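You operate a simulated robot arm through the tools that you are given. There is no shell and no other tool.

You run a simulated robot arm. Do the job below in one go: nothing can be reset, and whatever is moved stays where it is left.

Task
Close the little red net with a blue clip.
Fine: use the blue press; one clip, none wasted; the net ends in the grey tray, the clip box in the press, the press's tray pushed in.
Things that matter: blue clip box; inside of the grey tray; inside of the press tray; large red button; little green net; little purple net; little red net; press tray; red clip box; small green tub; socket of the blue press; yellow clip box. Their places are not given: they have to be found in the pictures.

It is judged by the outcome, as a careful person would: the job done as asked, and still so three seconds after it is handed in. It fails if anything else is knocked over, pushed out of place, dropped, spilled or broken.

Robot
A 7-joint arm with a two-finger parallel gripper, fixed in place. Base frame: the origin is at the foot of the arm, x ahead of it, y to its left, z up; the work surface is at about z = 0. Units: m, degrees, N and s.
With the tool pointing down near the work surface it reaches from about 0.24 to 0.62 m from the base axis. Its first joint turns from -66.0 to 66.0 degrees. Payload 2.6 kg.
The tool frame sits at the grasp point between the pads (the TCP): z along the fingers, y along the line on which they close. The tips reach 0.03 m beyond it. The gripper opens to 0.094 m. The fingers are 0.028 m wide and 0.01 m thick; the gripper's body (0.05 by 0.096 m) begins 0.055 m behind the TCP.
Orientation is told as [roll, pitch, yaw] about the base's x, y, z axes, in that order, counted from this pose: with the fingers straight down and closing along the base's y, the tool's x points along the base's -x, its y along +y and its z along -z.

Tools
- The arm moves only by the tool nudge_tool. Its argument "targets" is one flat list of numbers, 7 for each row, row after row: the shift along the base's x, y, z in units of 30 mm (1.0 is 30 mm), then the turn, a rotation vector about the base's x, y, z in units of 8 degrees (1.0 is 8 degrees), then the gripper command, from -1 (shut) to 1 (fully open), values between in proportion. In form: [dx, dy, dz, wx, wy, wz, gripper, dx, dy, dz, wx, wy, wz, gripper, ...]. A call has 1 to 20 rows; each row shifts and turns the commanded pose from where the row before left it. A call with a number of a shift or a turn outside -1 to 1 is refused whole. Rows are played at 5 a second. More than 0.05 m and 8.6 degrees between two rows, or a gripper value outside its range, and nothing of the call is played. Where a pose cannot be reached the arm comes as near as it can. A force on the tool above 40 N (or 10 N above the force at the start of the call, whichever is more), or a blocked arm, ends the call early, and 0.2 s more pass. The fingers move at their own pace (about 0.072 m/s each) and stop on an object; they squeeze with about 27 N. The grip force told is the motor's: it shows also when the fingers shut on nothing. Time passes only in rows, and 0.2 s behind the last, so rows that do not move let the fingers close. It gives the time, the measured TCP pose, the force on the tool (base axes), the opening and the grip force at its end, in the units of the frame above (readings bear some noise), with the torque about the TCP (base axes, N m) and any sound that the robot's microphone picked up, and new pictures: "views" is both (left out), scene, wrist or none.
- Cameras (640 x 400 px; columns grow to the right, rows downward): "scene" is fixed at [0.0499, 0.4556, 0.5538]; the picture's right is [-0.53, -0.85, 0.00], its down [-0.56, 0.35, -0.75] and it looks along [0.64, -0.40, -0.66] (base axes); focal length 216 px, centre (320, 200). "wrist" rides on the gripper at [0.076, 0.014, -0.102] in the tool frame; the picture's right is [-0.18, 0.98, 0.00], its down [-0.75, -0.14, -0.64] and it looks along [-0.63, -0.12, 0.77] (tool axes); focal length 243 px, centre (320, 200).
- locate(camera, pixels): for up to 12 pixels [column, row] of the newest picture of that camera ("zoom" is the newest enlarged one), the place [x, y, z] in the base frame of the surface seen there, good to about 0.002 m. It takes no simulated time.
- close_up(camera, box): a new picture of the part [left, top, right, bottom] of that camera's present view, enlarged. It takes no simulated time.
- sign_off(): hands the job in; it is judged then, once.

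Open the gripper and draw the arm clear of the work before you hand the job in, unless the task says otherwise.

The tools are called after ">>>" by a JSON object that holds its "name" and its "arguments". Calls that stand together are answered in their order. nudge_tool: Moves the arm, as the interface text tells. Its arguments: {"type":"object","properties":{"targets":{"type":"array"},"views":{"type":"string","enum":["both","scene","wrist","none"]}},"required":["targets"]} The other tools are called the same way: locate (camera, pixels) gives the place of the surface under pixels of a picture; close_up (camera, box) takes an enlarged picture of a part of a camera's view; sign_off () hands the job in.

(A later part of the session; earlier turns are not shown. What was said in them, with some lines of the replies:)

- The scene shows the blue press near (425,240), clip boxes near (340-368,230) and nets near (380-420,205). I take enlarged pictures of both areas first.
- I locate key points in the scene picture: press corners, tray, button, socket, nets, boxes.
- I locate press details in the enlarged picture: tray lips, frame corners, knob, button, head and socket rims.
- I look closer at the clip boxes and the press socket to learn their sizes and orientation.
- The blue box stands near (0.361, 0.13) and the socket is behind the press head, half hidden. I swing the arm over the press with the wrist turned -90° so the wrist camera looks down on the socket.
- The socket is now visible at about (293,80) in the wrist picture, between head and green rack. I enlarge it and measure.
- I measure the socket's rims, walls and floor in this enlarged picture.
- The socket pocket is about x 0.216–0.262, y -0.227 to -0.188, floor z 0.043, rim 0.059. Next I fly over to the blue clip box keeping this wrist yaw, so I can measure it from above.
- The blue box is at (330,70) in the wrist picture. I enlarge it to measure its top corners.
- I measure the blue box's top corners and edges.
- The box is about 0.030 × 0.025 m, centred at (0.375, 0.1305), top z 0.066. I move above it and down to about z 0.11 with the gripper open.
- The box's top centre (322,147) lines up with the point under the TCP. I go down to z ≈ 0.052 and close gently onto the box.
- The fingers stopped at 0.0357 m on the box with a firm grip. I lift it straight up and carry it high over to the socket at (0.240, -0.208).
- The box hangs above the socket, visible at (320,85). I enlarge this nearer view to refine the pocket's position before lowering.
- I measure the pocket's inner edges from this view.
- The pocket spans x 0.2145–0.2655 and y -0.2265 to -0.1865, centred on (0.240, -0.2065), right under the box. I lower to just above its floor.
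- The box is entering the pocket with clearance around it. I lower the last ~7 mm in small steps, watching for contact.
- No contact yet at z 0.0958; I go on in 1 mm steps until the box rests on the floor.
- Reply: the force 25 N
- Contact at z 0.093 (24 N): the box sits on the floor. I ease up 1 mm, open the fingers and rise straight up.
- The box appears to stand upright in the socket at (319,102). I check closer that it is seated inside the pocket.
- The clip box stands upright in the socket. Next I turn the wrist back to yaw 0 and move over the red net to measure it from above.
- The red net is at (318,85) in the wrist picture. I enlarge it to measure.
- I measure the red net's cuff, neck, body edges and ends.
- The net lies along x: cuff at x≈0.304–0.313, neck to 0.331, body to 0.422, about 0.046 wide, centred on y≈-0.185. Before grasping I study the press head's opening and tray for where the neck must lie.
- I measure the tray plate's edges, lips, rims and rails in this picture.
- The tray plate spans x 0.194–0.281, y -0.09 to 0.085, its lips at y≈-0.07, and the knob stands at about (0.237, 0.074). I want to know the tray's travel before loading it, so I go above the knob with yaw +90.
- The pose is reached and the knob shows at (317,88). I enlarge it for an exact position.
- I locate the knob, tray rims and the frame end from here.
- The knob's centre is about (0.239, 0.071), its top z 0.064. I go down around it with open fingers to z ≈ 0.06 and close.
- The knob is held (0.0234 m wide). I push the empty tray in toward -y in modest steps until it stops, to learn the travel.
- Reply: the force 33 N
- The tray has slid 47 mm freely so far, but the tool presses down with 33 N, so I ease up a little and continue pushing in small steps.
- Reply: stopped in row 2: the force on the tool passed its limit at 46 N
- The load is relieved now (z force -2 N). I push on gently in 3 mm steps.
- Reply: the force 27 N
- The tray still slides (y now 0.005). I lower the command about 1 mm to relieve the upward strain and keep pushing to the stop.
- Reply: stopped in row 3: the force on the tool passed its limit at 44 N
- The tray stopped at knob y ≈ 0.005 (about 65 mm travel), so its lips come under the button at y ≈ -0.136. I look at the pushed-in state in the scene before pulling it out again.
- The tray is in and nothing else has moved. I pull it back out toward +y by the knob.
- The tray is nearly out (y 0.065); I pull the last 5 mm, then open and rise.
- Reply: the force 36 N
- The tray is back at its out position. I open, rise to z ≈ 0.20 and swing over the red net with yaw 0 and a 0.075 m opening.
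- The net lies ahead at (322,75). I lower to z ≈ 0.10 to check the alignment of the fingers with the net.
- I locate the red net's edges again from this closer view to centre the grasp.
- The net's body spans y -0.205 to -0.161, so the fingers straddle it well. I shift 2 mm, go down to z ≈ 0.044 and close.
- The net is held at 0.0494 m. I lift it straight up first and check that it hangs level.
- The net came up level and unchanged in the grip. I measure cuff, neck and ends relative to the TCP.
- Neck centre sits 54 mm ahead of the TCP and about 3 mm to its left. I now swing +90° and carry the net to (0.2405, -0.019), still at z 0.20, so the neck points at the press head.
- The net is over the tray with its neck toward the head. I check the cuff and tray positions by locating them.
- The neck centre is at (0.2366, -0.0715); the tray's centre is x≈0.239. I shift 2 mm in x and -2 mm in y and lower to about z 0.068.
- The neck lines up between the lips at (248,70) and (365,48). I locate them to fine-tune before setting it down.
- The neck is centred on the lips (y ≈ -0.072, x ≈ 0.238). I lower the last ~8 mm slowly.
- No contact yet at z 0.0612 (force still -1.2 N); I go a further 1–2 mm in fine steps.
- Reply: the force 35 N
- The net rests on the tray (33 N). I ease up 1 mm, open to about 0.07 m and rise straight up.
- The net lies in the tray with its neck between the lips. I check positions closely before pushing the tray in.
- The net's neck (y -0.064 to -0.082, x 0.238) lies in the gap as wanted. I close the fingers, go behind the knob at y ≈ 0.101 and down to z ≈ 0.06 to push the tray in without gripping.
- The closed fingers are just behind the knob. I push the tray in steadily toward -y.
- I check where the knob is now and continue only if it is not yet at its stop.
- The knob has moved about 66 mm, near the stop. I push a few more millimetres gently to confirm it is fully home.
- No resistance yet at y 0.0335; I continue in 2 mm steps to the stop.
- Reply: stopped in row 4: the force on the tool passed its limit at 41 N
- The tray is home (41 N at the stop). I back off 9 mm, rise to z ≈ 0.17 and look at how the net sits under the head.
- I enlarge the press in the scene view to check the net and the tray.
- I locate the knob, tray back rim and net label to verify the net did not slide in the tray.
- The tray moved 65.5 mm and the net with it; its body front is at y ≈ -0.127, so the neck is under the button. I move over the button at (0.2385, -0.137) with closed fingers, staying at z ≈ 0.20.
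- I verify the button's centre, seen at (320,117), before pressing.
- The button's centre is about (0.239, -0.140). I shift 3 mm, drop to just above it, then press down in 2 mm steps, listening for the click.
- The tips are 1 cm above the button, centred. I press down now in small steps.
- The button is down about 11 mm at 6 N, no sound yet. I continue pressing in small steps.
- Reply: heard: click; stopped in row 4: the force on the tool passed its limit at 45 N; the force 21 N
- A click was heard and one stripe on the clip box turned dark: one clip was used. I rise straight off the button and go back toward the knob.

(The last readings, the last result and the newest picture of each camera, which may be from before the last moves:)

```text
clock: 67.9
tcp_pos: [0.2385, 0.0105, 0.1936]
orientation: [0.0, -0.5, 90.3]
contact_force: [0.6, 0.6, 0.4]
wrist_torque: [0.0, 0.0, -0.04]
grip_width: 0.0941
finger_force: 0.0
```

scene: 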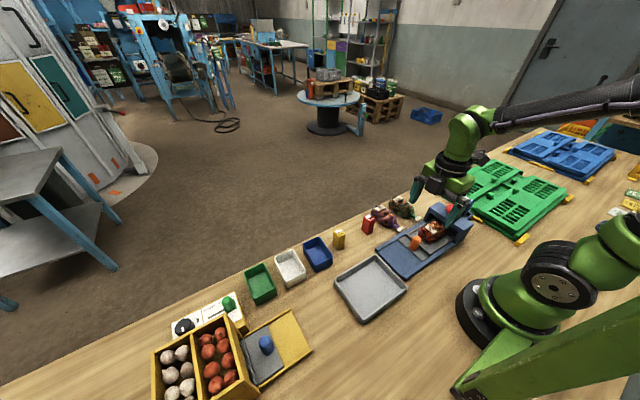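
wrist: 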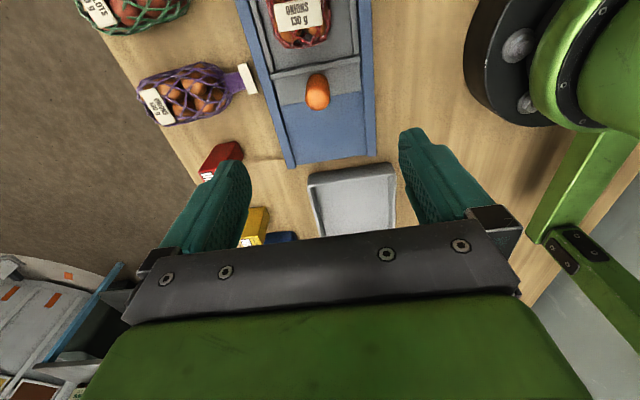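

The knob is at about (0.239, 0.0055), seen at (317,92). I go down around it with open fingers and close.

>>> {"name": "nudge_tool", "arguments": {"targets": [0.04, -0.16, -0.4, 0, 0, 0, 1, 0, 0, -0.9, 0, 0, 0, 1, 0, 0, -0.9, 0, 0, 0, 1, 0, 0, -0.9, 0, 0, 0, 1, 0, 0, -0.7, 0, 0, 0, 1, 0, 0, -0.58, 0, 0, 0, 1, 0, 0, 0, 0, 0, 0, 1, 0, 0, 0, 0, 0, 0, 0, 0, 0, 0, 0, 0, 0, -0.3, 0, 0, 0, 0, 0, 0, -0.6, 0, 0, 0, 0, 0, 0, -0.6]}}

```text
clock: 70.3
tcp_pos: [0.2396, 0.0043, 0.0637]
orientation: [0.0, -0.3, 90.3]
contact_force: [-6.2, -0.2, 1.6]
wrist_torque: [0.06, -0.32, -0.07]
grip_width: 0.0236
finger_force: 45.1
```

scene: 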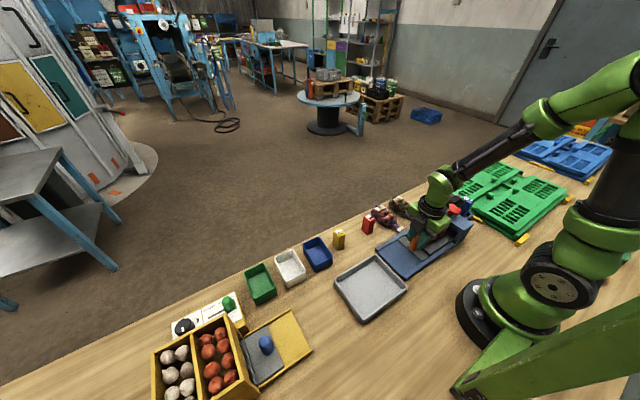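
wrist: 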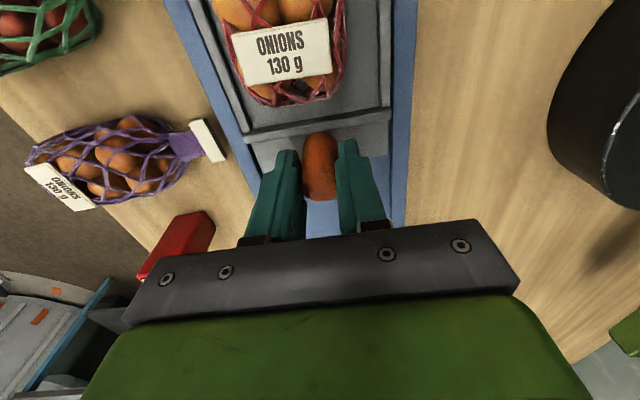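

The knob is held. I pull the tray out slowly so the net stays put.

>>> {"name": "nudge_tool", "arguments": {"targets": [0, 0.1, 0, 0, 0, 0, -1, 0, 0.15, 0, 0, 0, 0, -1, 0, 0.2, 0, 0, 0, 0, -1, 0, 0.2, 0, 0, 0, 0, -1, 0, 0.2, 0, 0, 0, 0, -1, 0, 0.2, 0, 0, 0, 0, -1, 0, 0.2, 0, 0, 0, 0, -1, 0, 0.2, 0, 0, 0, 0, -1, 0, 0.2, 0, 0, 0, 0, -1, 0, 0.2, 0, 0, 0, 0, -1, 0, 0.15, 0, 0, 0, 0, -1, 0, 0.1, 0, 0, 0, 0, -1, 0, 0, 0, 0, 0, 0, -1]}}

```text
clock: 71.6
tcp_pos: [0.24, 0.033, 0.0619]
orientation: [0.0, -0.3, 90.2]
contact_force: [-3.0, 1.5, 5.0]
wrist_torque: [-0.62, -0.27, -0.09]
grip_width: 0.0234
finger_force: 45.1
stopped in row 6: the force on the tool passed its limit at 40 N (the readings are from after the stop); the commanded pose is now the measured one
```

scene: 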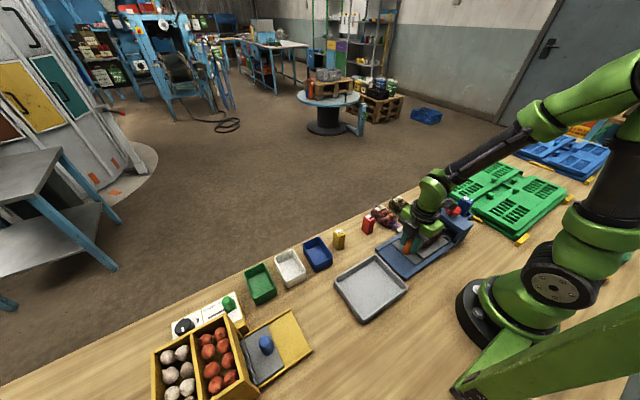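
wrist: 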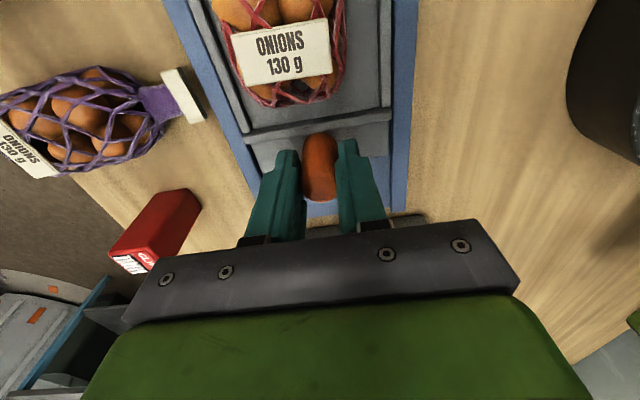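

The call stopped on a vertical strain of 40 N at y 0.033; the strain is gone now, so I continue pulling out.

>>> {"name": "nudge_tool", "arguments": {"targets": [0, 0.1, 0, 0, 0, 0, -1, 0, 0.15, 0, 0, 0, 0, -1, 0, 0.15, 0, 0, 0, 0, -1, 0, 0.15, 0, 0, 0, 0, -1, 0, 0.15, 0, 0, 0, 0, -1, 0, 0.15, 0, 0, 0, 0, -1, 0, 0.15, 0, 0, 0, 0, -1, 0, 0.1, 0, 0, 0, 0, -1, 0, 0, 0, 0, 0, 0, -1]}}

```text
clock: 73.6
tcp_pos: [0.2395, 0.0646, 0.0618]
orientation: [0.1, -0.5, 90.3]
contact_force: [10.5, -1.2, -35.4]
wrist_torque: [-0.13, -0.59, -0.14]
grip_width: 0.0234
finger_force: 45.4
```

scene: 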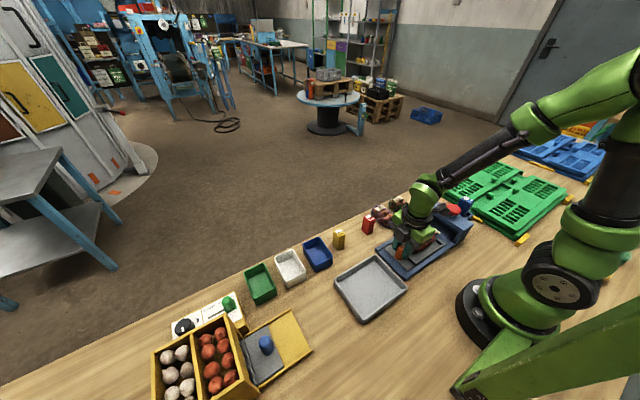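
wrist: 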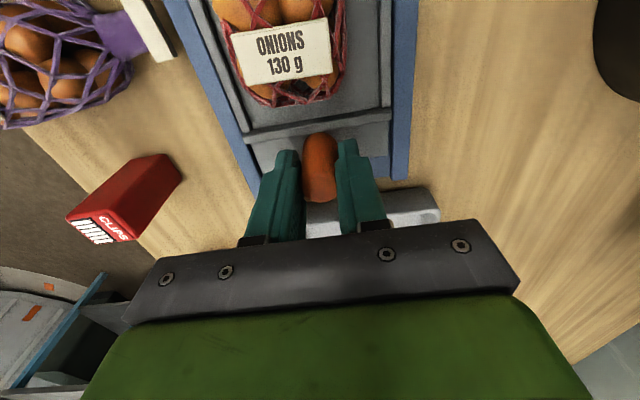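

The tray is out to within a few mm, with the net still in place. I relieve the strain, open, and rise to look at the clipped neck.

>>> {"name": "nudge_tool", "arguments": {"targets": [0, 0, -0.03, 0, 0, 0, 0.3, 0, 0, 0, 0, 0, 0, 0.3, 0, 0, 0, 0, 0, 0, 0.3, 0, 0, 0, 0, 0, 0, 0.5, 0, 0, 0.8, 0, 0, 0, 0.5, 0, 0, 0.9, 0, 0, 0, 0.5, 0, 0, 0.9, 0, 0, 0, 0.5, 0, 0, 0.9, 0, 0, 0, 0.5, 0, -0.9, 0.4, 0, 0, 0, 0.5, 0, -0.9, 0, 0, 0, 0, 0.5, 0, -0.9, 0, 0, 0, 0, 0.5, 0, 0, 0, 0, 0, 0, 0.5]}}

```text
clock: 76.2
tcp_pos: [0.2406, -0.015, 0.1806]
orientation: [0.1, -0.4, 90.2]
contact_force: [1.0, 0.8, 0.0]
wrist_torque: [-0.02, -0.01, 0.0]
grip_width: 0.0704
finger_force: 0.0
```

scene: 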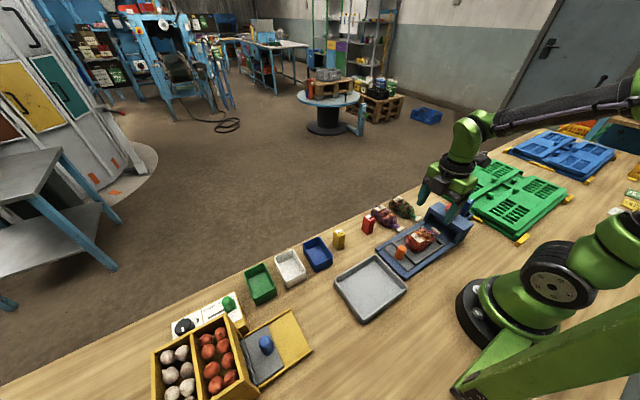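
wrist: 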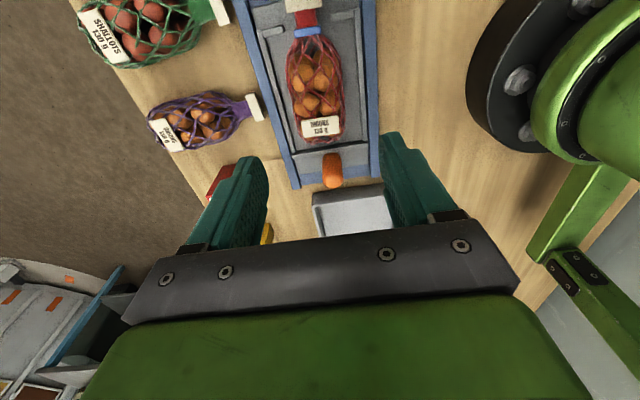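

A blue clip is visible on the red neck at (306,33). I enlarge to confirm and measure the net.

>>> {"name": "close_up", "arguments": {"camera": "wrist", "box": [240, 0, 400, 200]}}

>>> {"name": "close_up", "arguments": {"camera": "wrist", "box": [260, 0, 360, 70]}}

>>> {"name": "locate", "arguments": {"camera": "wrist", "pixels": [[306, 15], [306, 32], [308, 42], [288, 80], [342, 78], [315, 80], [300, 138], [342, 134], [320, 127], [333, 168]]}}

```text
2.00 times, centred on (320, 100) of wrist
```

zoom: 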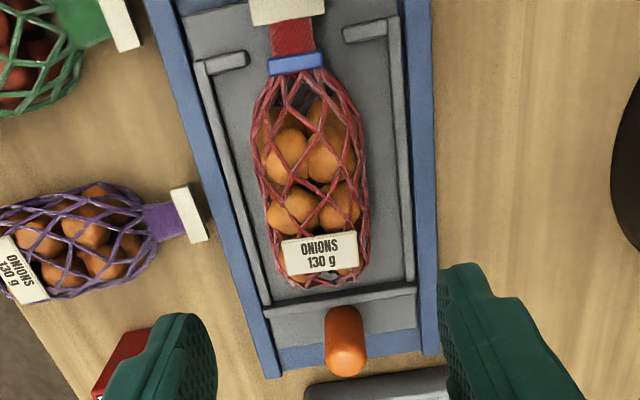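

```text
5.71 times, centred on (310, 35) of wrist
```

zoom: 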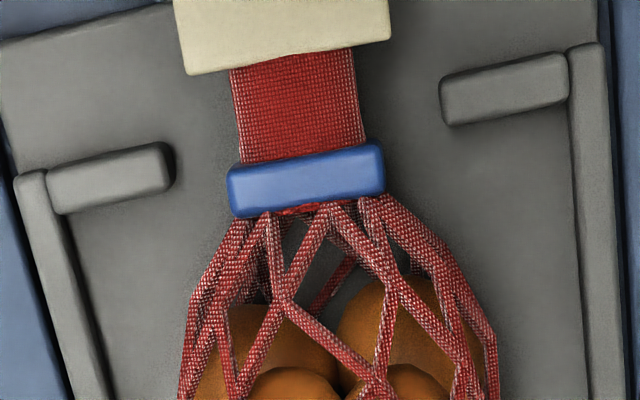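

```text
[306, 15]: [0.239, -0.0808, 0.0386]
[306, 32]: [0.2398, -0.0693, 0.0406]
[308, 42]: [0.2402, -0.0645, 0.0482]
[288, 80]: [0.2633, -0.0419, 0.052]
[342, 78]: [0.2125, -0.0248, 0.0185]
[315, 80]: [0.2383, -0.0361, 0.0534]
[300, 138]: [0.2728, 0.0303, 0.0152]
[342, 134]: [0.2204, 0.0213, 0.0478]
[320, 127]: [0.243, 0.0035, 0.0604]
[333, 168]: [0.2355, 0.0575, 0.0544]
```

The blue clip sits firmly on the red neck. Before picking the net up I measure the grey tray in the scene view (around (370,288)).

>>> {"name": "close_up", "arguments": {"camera": "scene", "box": [320, 245, 420, 330]}}

>>> {"name": "locate", "arguments": {"camera": "scene", "pixels": [[337, 280], [375, 257], [404, 287], [364, 322], [370, 287], [345, 281], [376, 263], [397, 287], [365, 312], [385, 300], [355, 275], [337, 286]]}}

```text
4.71 times, centred on (370, 288) of scene
```

zoom: 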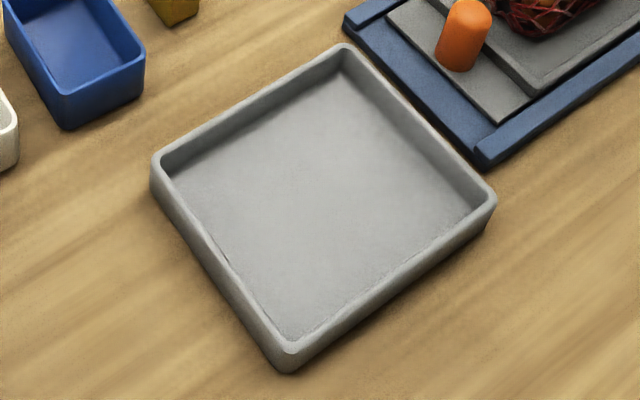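

```text
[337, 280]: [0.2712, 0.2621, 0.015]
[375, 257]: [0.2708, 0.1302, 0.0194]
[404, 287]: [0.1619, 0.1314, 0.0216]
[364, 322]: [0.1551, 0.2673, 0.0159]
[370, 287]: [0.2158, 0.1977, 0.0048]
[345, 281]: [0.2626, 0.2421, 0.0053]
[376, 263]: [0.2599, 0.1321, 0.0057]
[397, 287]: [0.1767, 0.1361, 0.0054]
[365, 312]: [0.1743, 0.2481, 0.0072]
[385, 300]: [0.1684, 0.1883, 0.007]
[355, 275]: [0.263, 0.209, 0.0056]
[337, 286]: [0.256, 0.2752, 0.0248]
```

The grey tray's inside is about x 0.162–0.270, y 0.134–0.264, floor z 0.005. Now I lower around the net at (0.239, -0.020) and close on it.

>>> {"name": "nudge_tool", "arguments": {"targets": [-0.05, -0.16, -0.5, 0, 0, 0, 0.5, 0, 0, -0.9, 0, 0, 0, 0.5, 0, 0, -0.9, 0, 0, 0, 0.5, 0, 0, -0.9, 0, 0, 0, 0.5, 0, 0, -0.5, 0, 0, 0, 0.5, 0, 0, -0.27, 0, 0, 0, 0.5, 0, 0, 0, 0, 0, 0, 0.5]}}

```text
clock: 77.8
tcp_pos: [0.2374, -0.02, 0.0596]
orientation: [0.1, -0.4, 90.3]
contact_force: [0.2, -0.2, 0.1]
wrist_torque: [0.0, -0.02, -0.01]
grip_width: 0.0705
finger_force: 0.0
```

scene: 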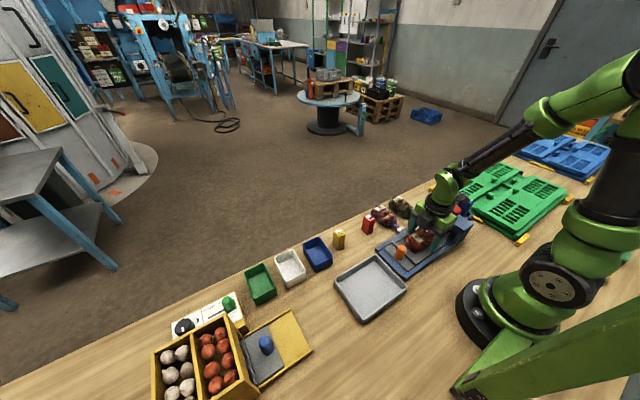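
wrist: 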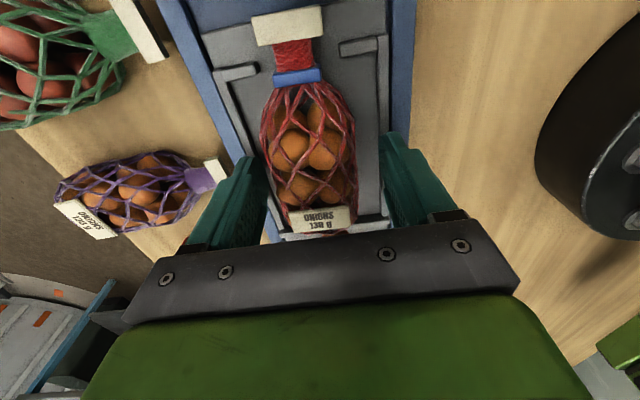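

The net is slightly left (+x) of centre between the fingers; I shift 2 mm, raise 1 mm and close.

>>> {"name": "nudge_tool", "arguments": {"targets": [0.07, 0, 0.04, 0, 0, 0, 0.5, 0, 0, 0, 0, 0, 0, 0.3, 0, 0, 0, 0, 0, 0, 0.1, 0, 0, 0, 0, 0, 0, -0.2, 0, 0, 0, 0, 0, 0, -1, 0, 0, 0, 0, 0, 0, -1, 0, 0, 0, 0, 0, 0, -1], "views": "wrist"}}

```text
clock: 79.4
tcp_pos: [0.2412, -0.0207, 0.0612]
orientation: [0.2, -0.4, 90.2]
contact_force: [1.4, 0.1, 0.6]
wrist_torque: [0.02, -0.06, -0.02]
grip_width: 0.049
finger_force: 26.7
```

wrist: 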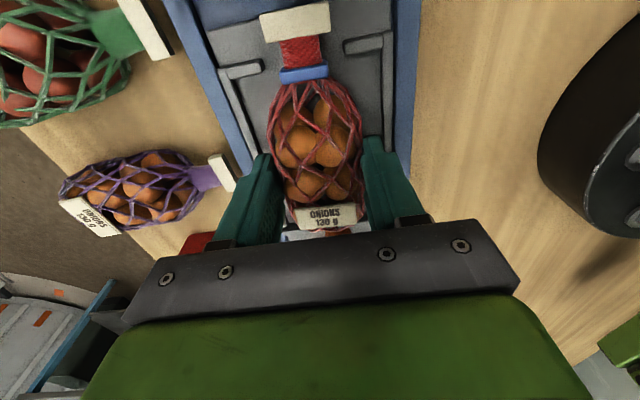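

The net is held at 0.049 m. I lift it and carry it over the grey tray to (0.216, 0.212).

>>> {"name": "nudge_tool", "arguments": {"targets": [0, 0, 0.3, 0, 0, 0, -1, 0, 0, 0.7, 0, 0, 0, -1, 0, 0, 0.9, 0, 0, 0, -1, 0, 0, 0.9, 0, 0, 0, -1, 0, 0, 0.8, 0, 0, 0, -1, -0.093, 0.862, 0, 0, 0, 0, -1, -0.093, 0.862, 0, 0, 0, 0, -1, -0.093, 0.862, 0, 0, 0, 0, -1, -0.093, 0.862, 0, 0, 0, 0, -1, -0.093, 0.862, 0, 0, 0, 0, -1, -0.093, 0.862, 0, 0, 0, 0, -1, -0.093, 0.862, 0, 0, 0, 0, -1, -0.093, 0.862, 0, 0, 0, 0, -1, -0.093, 0.862, 0, 0, 0, 0, -1, 0, 0, 0, 0, 0, 0, -1]}}

```text
clock: 82.6
tcp_pos: [0.2161, 0.2131, 0.1693]
orientation: [0.1, -0.4, 90.3]
contact_force: [0.5, 0.0, -1.0]
wrist_torque: [-0.01, 0.01, 0.01]
grip_width: 0.0488
finger_force: 27.0
```

scene: 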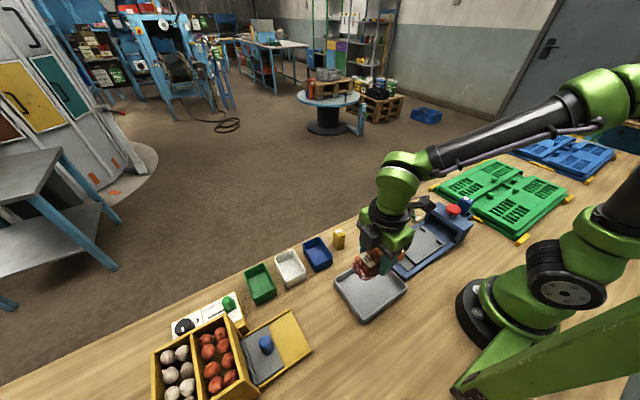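
wrist: 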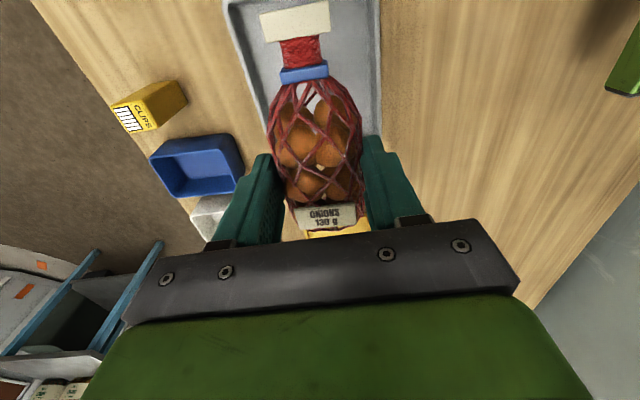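

The net hangs over the grey tray. I locate the cuff and the tray rims to check that the whole net will fit inside.

>>> {"name": "locate", "arguments": {"camera": "wrist", "pixels": [[300, 12], [266, 27], [330, 20], [300, 73], [250, 60], [377, 60], [240, 20], [375, 20], [257, 90], [372, 120], [300, 5], [350, 20]]}}

>>> {"name": "close_up", "arguments": {"camera": "wrist", "box": [210, 0, 410, 140]}}

```text
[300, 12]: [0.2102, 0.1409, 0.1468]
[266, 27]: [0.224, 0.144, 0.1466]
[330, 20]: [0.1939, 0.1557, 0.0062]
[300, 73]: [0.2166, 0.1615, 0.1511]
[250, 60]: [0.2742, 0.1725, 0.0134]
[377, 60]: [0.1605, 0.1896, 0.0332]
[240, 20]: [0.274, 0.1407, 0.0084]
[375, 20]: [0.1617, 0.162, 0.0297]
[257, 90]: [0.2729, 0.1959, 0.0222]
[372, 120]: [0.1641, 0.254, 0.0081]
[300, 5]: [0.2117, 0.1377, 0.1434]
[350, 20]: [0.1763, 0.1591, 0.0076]
```

```text
2.86 times, centred on (310, 70) of wrist
```

zoom: 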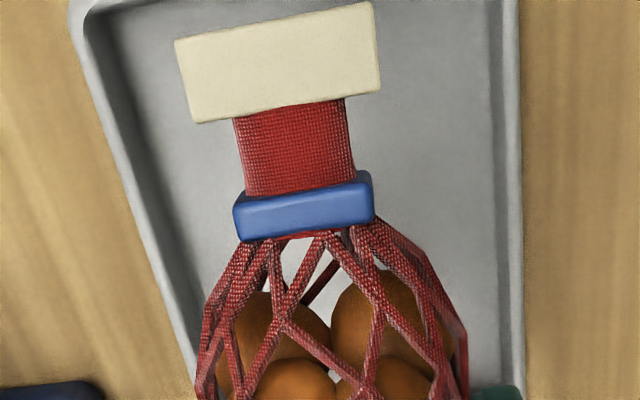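

The tray rims are at x 0.161/0.273 and the cuff's front edge at y ≈ 0.139, so the net fits between y 0.133 and 0.268. I lower it to just above the tray floor.

>>> {"name": "nudge_tool", "arguments": {"targets": [0, 0, -0.7, 0, 0, 0, -1, 0, 0, -0.9, 0, 0, 0, -1, 0, 0, -0.9, 0, 0, 0, -1, 0, 0, -0.7, 0, 0, 0, -1, 0, 0, -0.4, 0, 0, 0, -1, 0, 0, 0, 0, 0, 0, -1]}}

```text
clock: 84.0
tcp_pos: [0.2142, 0.2132, 0.0609]
orientation: [0.1, -0.4, 90.2]
contact_force: [-0.5, 0.5, -0.8]
wrist_torque: [0.01, 0.0, 0.0]
grip_width: 0.0487
finger_force: 27.1
```

scene: 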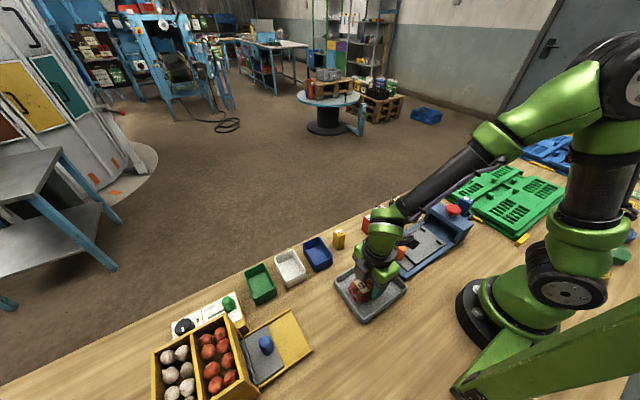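
wrist: 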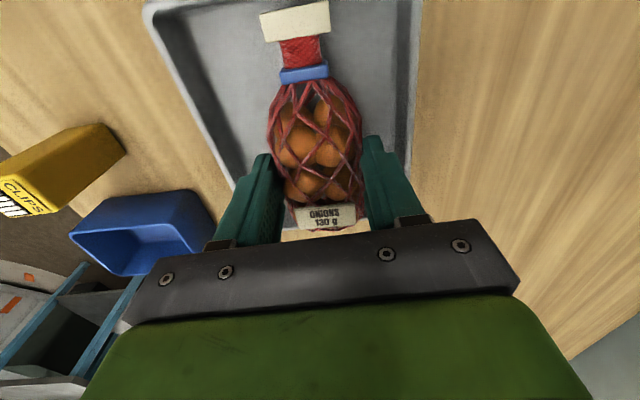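

I check the far end of the tray near the net's label before setting it down.

>>> {"name": "close_up", "arguments": {"camera": "wrist", "box": [230, 170, 400, 250]}}

>>> {"name": "locate", "arguments": {"camera": "wrist", "pixels": [[300, 10], [264, 25], [329, 15], [288, 233], [355, 225], [330, 232], [300, 3], [230, 170], [410, 150], [190, 100], [200, 3], [380, 3]]}}

```text
3.76 times, centred on (315, 210) of wrist
```

zoom: 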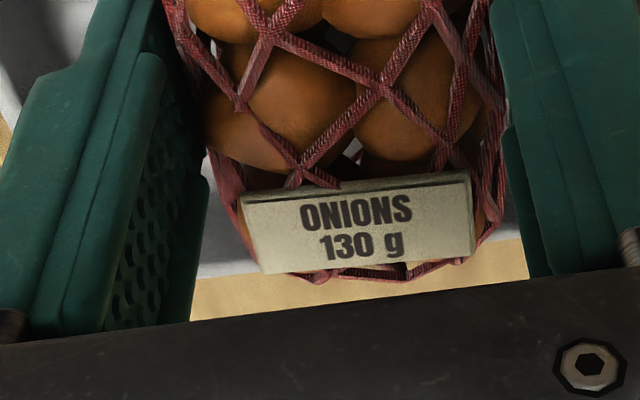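

```text
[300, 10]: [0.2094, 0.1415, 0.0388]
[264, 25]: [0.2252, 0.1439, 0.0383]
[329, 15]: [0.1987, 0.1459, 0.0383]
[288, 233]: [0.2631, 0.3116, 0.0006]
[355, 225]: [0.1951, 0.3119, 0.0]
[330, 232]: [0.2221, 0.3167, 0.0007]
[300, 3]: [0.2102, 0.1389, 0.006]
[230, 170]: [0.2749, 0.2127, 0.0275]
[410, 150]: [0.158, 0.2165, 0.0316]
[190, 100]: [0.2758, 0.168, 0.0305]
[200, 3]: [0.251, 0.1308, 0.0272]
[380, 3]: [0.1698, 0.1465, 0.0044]
```

I locate the far rim of the grey tray just beyond the net's end.

>>> {"name": "locate", "arguments": {"camera": "wrist", "pixels": [[286, 218], [286, 222], [286, 225], [286, 228], [366, 210], [366, 215], [320, 228], [312, 227], [350, 222]]}}

```text
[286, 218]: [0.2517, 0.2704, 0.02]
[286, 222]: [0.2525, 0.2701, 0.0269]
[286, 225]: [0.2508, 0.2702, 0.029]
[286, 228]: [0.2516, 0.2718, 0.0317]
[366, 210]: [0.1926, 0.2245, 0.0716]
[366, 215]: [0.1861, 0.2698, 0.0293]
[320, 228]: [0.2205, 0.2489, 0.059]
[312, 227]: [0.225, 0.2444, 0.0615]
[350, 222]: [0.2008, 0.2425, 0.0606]
```

The far wall's inner face is at y 0.270, so the net (0.139–0.259) fits. I lower the last centimetre slowly.

>>> {"name": "nudge_tool", "arguments": {"targets": [0, 0, -0.15, 0, 0, 0, -1, 0, 0, -0.1, 0, 0, 0, -1, 0, 0, -0.04, 0, 0, 0, -1, 0, 0, -0.03, 0, 0, 0, -1, 0, 0, 0, 0, 0, 0, -1], "views": "none"}}

```text
clock: 85.2
tcp_pos: [0.2149, 0.2122, 0.0515]
orientation: [0.1, -0.4, 90.3]
contact_force: [0.9, -0.1, -0.7]
wrist_torque: [-0.01, -0.06, 0.0]
grip_width: 0.0489
finger_force: 26.5
```

Still no contact at z 0.0515; I go another 1–2 mm in fine steps.

>>> {"name": "nudge_tool", "arguments": {"targets": [0, 0, -0.03, 0, 0, 0, -1, 0, 0, -0.03, 0, 0, 0, -1, 0, 0, 0, 0, 0, 0, -1], "views": "none"}}

```text
clock: 86.0
tcp_pos: [0.2162, 0.2132, 0.05]
orientation: [0.1, -0.4, 90.2]
contact_force: [-10.3, -8.1, 35.1]
wrist_torque: [0.05, -0.05, -0.03]
grip_width: 0.0493
finger_force: 27.2
```

The net touches the tray floor (35 N). I ease up 1 mm, open to about 0.07 m and rise clear.

>>> {"name": "nudge_tool", "arguments": {"targets": [0, 0, 0.04, 0, 0, 0, -1, 0, 0, 0, 0, 0, 0, 0.1, 0, 0, 0, 0, 0, 0, 0.4, 0, 0, 0, 0, 0, 0, 0.4, 0, 0, 0, 0, 0, 0, 0.4, 0, 0, 0.3, 0, 0, 0, 0.4, 0, 0, 0.7, 0, 0, 0, 0.4, 0, 0, 0.9, 0, 0, 0, 0.4, 0, 0, 0.9, 0, 0, 0, 0.4, 0, 0, 0.9, 0, 0, 0, 0.4, 0, 0, 0.5, 0, 0, 0, 0.4, 0, 0, 0, 0, 0, 0, 0.4]}}

```text
clock: 88.6
tcp_pos: [0.215, 0.2133, 0.1764]
orientation: [0.1, -0.5, 90.2]
contact_force: [0.3, -0.1, 0.4]
wrist_torque: [0.0, 0.01, 0.0]
grip_width: 0.0659
finger_force: 0.1
```

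scene: 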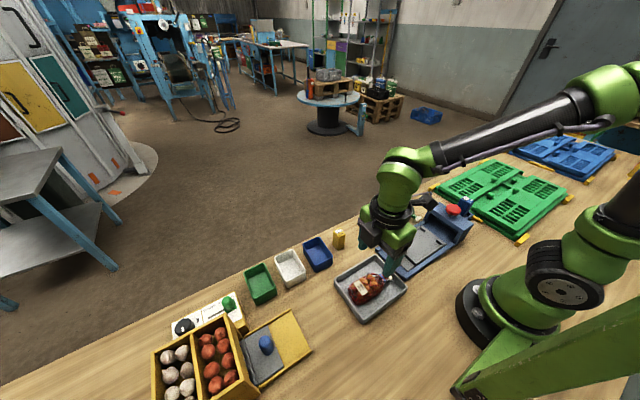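
wrist: 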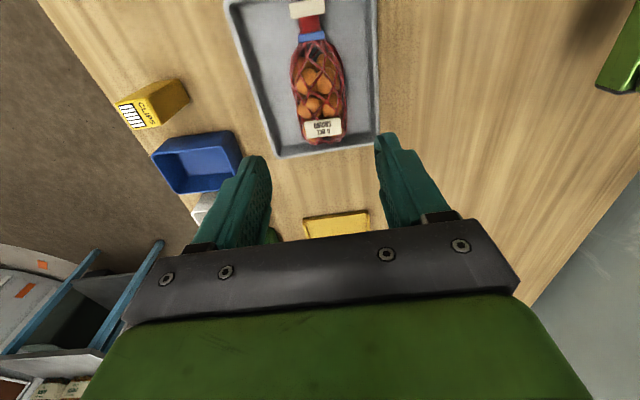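

The clipped net lies in the grey tray. I close the fingers and go behind the knob again at (0.240, 0.103) to push the empty press tray in.

>>> {"name": "nudge_tool", "arguments": {"targets": [0.167, -0.735, 0, 0, 0, 0, -1, 0.167, -0.735, 0, 0, 0, 0, -1, 0.167, -0.735, 0, 0, 0, 0, -1, 0.167, -0.735, 0, 0, 0, 0, -1, 0.167, -0.735, 0, 0, 0, 0, -1, 0, 0, -0.5, 0, 0, 0, -1, 0, 0, -0.9, 0, 0, 0, -1, 0, 0, -0.9, 0, 0, 0, -1, 0, 0, -0.9, 0, 0, 0, -1, 0, 0, -0.7, 0, 0, 0, -1, 0, 0, 0, 0, 0, 0, -1]}}

```text
clock: 91.0
tcp_pos: [0.2394, 0.1021, 0.0589]
orientation: [0.1, -0.4, 90.3]
contact_force: [0.5, 0.6, 0.5]
wrist_torque: [0.02, 0.02, 0.0]
grip_width: 0.0
finger_force: 26.9
```

scene: 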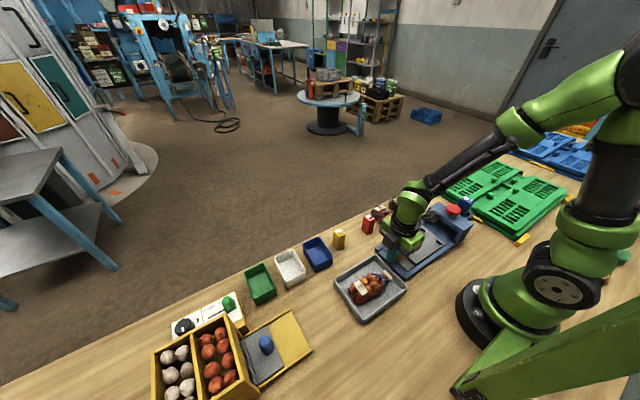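
wrist: 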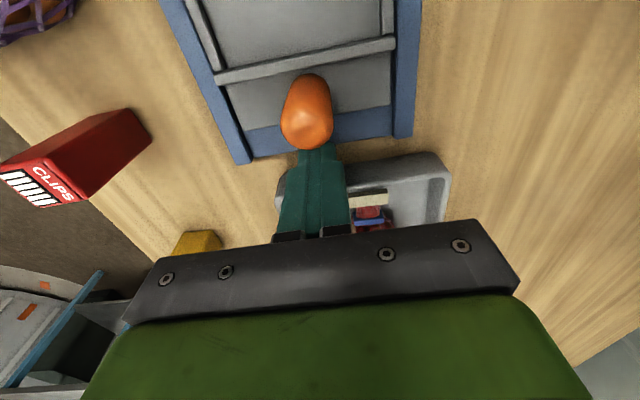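

The fingers are behind the knob at (307,110). I push the tray in steadily, ending with small steps.

>>> {"name": "nudge_tool", "arguments": {"targets": [0, -0.15, 0, 0, 0, 0, -1, 0, -0.15, 0, 0, 0, 0, -1, 0, -0.15, 0, 0, 0, 0, -1, 0, -0.2, 0, 0, 0, 0, -1, 0, -0.2, 0, 0, 0, 0, -1, 0, -0.2, 0, 0, 0, 0, -1, 0, -0.2, 0, 0, 0, 0, -1, 0, -0.2, 0, 0, 0, 0, -1, 0, -0.2, 0, 0, 0, 0, -1, 0, -0.2, 0, 0, 0, 0, -1, 0, -0.15, 0, 0, 0, 0, -1, 0, -0.1, 0, 0, 0, 0, -1, 0, -0.07, 0, 0, 0, 0, -1, 0, -0.07, 0, 0, 0, 0, -1, 0, -0.05, 0, 0, 0, 0, -1, 0, 0, 0, 0, 0, 0, -1]}}

```text
clock: 94.4
tcp_pos: [0.2402, 0.0331, 0.0595]
orientation: [0.1, -0.3, 90.2]
contact_force: [0.0, 0.4, 0.4]
wrist_torque: [0.01, 0.02, 0.02]
grip_width: 0.0001
finger_force: 27.1
```

scene: 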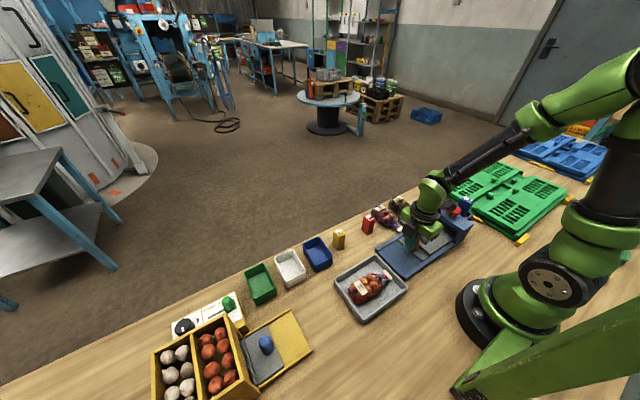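
wrist: 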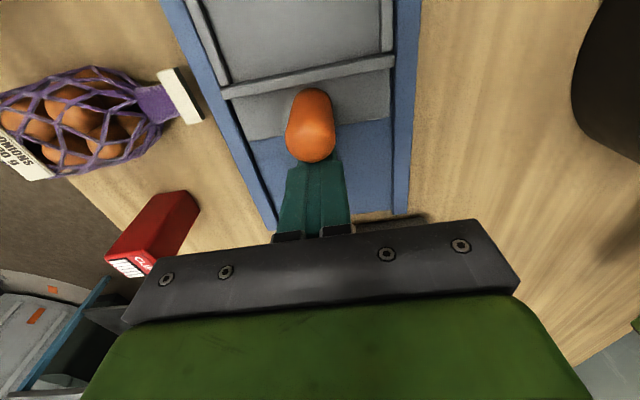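

The view matches the earlier fully-in state; I push 3 more millimetres gently to confirm the stop.

>>> {"name": "nudge_tool", "arguments": {"targets": [0, -0.04, 0, 0, 0, 0, -1, 0, -0.04, 0, 0, 0, 0, -1, 0, -0.04, 0, 0, 0, 0, -1, 0, 0, 0, 0, 0, 0, -1], "views": "wrist"}}

```text
clock: 95.4
tcp_pos: [0.2399, 0.0338, 0.0591]
orientation: [0.2, -0.6, 90.6]
contact_force: [0.3, 5.7, -2.1]
wrist_torque: [0.01, 0.0, -0.03]
grip_width: 0.0001
finger_force: 26.7
stopped in row 4: the force on the tool passed its limit at 42 N (the readings are from after the stop); the commanded pose is now the measured one
```

wrist: 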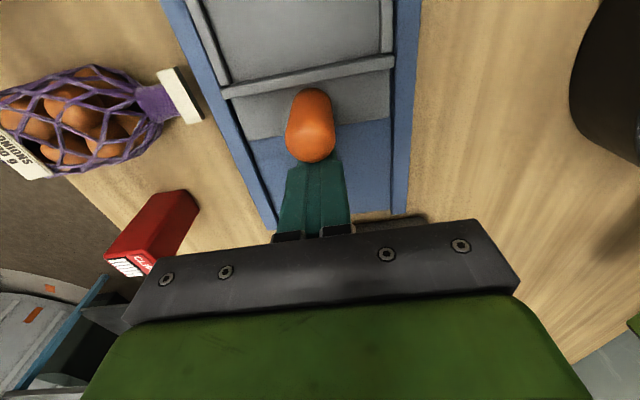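

The tray is fully home (42 N at the stop). I back off, rise, open the gripper and draw the arm up and clear of the work.

>>> {"name": "nudge_tool", "arguments": {"targets": [0, 0.3, 0, 0, 0, 0, -1, 0, 0, 0.7, 0, 0, 0, -1, 0, 0, 0.9, 0, 0, 0, -1, 0, 0, 0.9, 0, 0, 0, -1, 0, 0, 0.9, 0, 0, 0, -1, 0, 0, 0.9, 0, 0, 0, 0.5, 0.4, 0, 0.9, 0, 0, -0.9, 1, 0.4, 0, 0.9, 0, 0, -0.9, 1, 0.4, 0, 0.9, 0, 0, -0.9, 1, 0.4, 0, 0.9, 0, 0, -0.9, 1, 0.4, 0, 0.9, 0, 0, -0.9, 1, 0.4, 0, 0.5, 0, 0, -0.9, 1, 0.4, 0, 0, 0, 0, -0.9, 1, 0.4, -0.2, 0, 0, 0, -0.9, 1, 0.4, -0.3, 0, 0, 0, -0.9, 1, 0.4, -0.5, 0, 0, 0, -0.9, 1, 0, -0.5, 0, 0, 0, -0.9, 1, 0, -0.5, 0, 0, 0, -0.9, 1, 0, 0, 0, 0, 0, 0, 1]}}

```text
clock: 99.4
tcp_pos: [0.3596, -0.0193, 0.3391]
orientation: [0.3, -0.6, 4.0]
contact_force: [0.0, -0.5, 0.0]
wrist_torque: [0.0, 0.0, 0.03]
grip_width: 0.094
finger_force: 0.0
```

scene: 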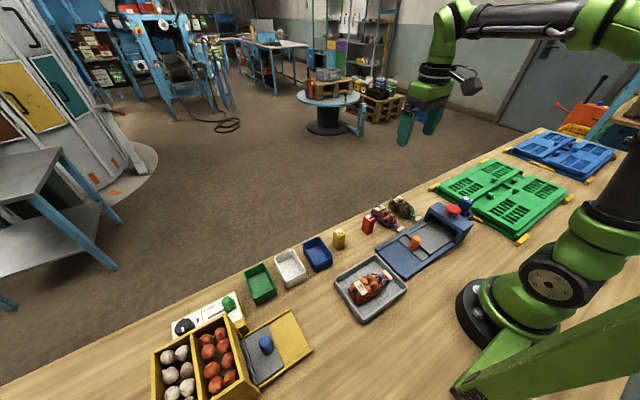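
wrist: 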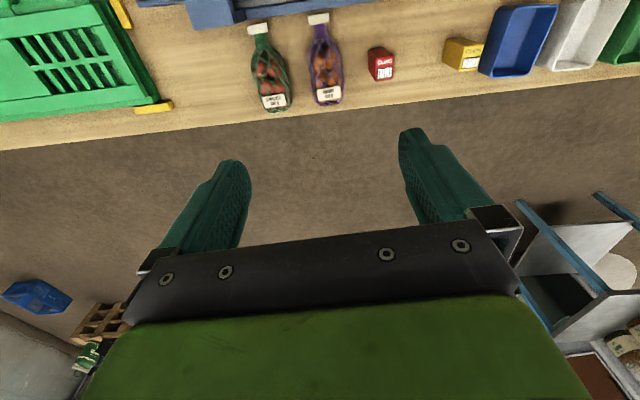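

The arm is clear and open. I check the final state of the press, box and net closely before handing in.

>>> {"name": "close_up", "arguments": {"camera": "scene", "box": [330, 180, 490, 330]}}

>>> {"name": "close_up", "arguments": {"camera": "scene", "box": [390, 190, 480, 270]}}

>>> {"name": "close_up", "arguments": {"camera": "scene", "box": [330, 250, 410, 325]}}

>>> {"name": "locate", "arguments": {"camera": "scene", "pixels": [[415, 241], [368, 220], [354, 227], [340, 236], [465, 203], [453, 208], [386, 216], [402, 206]]}}

```text
2.67 times, centred on (410, 255) of scene
```

zoom: 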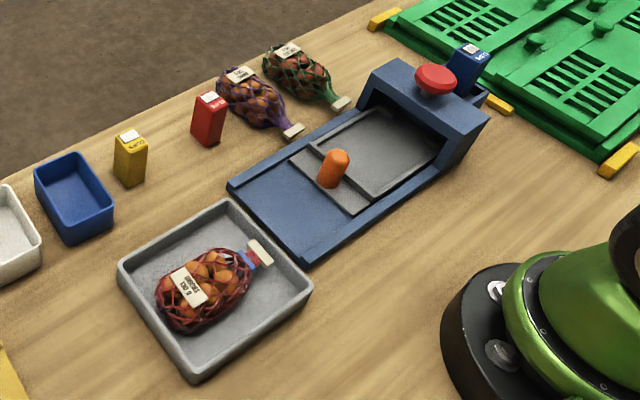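

```text
5.00 times, centred on (435, 230) of scene
```

zoom: 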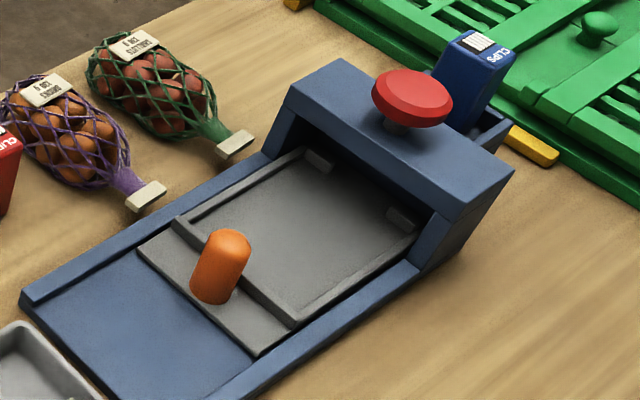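

```text
5.33 times, centred on (370, 288) of scene
```

zoom: 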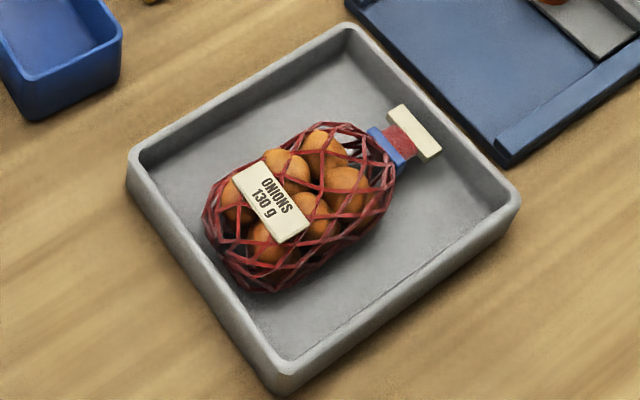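

```text
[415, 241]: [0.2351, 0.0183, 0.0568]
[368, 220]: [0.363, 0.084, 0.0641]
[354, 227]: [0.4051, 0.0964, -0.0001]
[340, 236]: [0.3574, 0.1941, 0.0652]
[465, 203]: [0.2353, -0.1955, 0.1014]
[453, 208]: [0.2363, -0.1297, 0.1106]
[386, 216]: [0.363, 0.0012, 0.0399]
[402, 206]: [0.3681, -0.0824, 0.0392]
```

The net, closed with one blue clip, lies inside the grey tray. The clip box stands in the socket, the press tray is fully in, nothing else has moved, and the arm is open and clear. I hand the job in.

>>> {"name": "sign_off", "arguments": {}}

```text
The job is handed in.
```

The red net is closed with one blue clip and lies inside the grey tray. I handed the job in after a final check of the pictures.

- **Clip:** I pressed the button once and heard one click. One stripe on the clip box went dark, so one clip was used and none wasted. The blue clip is visible on the red neck.
- **Clip box:** It stands upright in the socket of the blue press.
- **Press tray:** It is pushed in to its stop. I also slid it in and out once while empty, without pressing the button, to learn how far it travels.
- **Everything else:** The other two nets and the red and yellow clip boxes stand where they were, and nothing was knocked over or dropped. The gripper is open and the arm is clear of the work.
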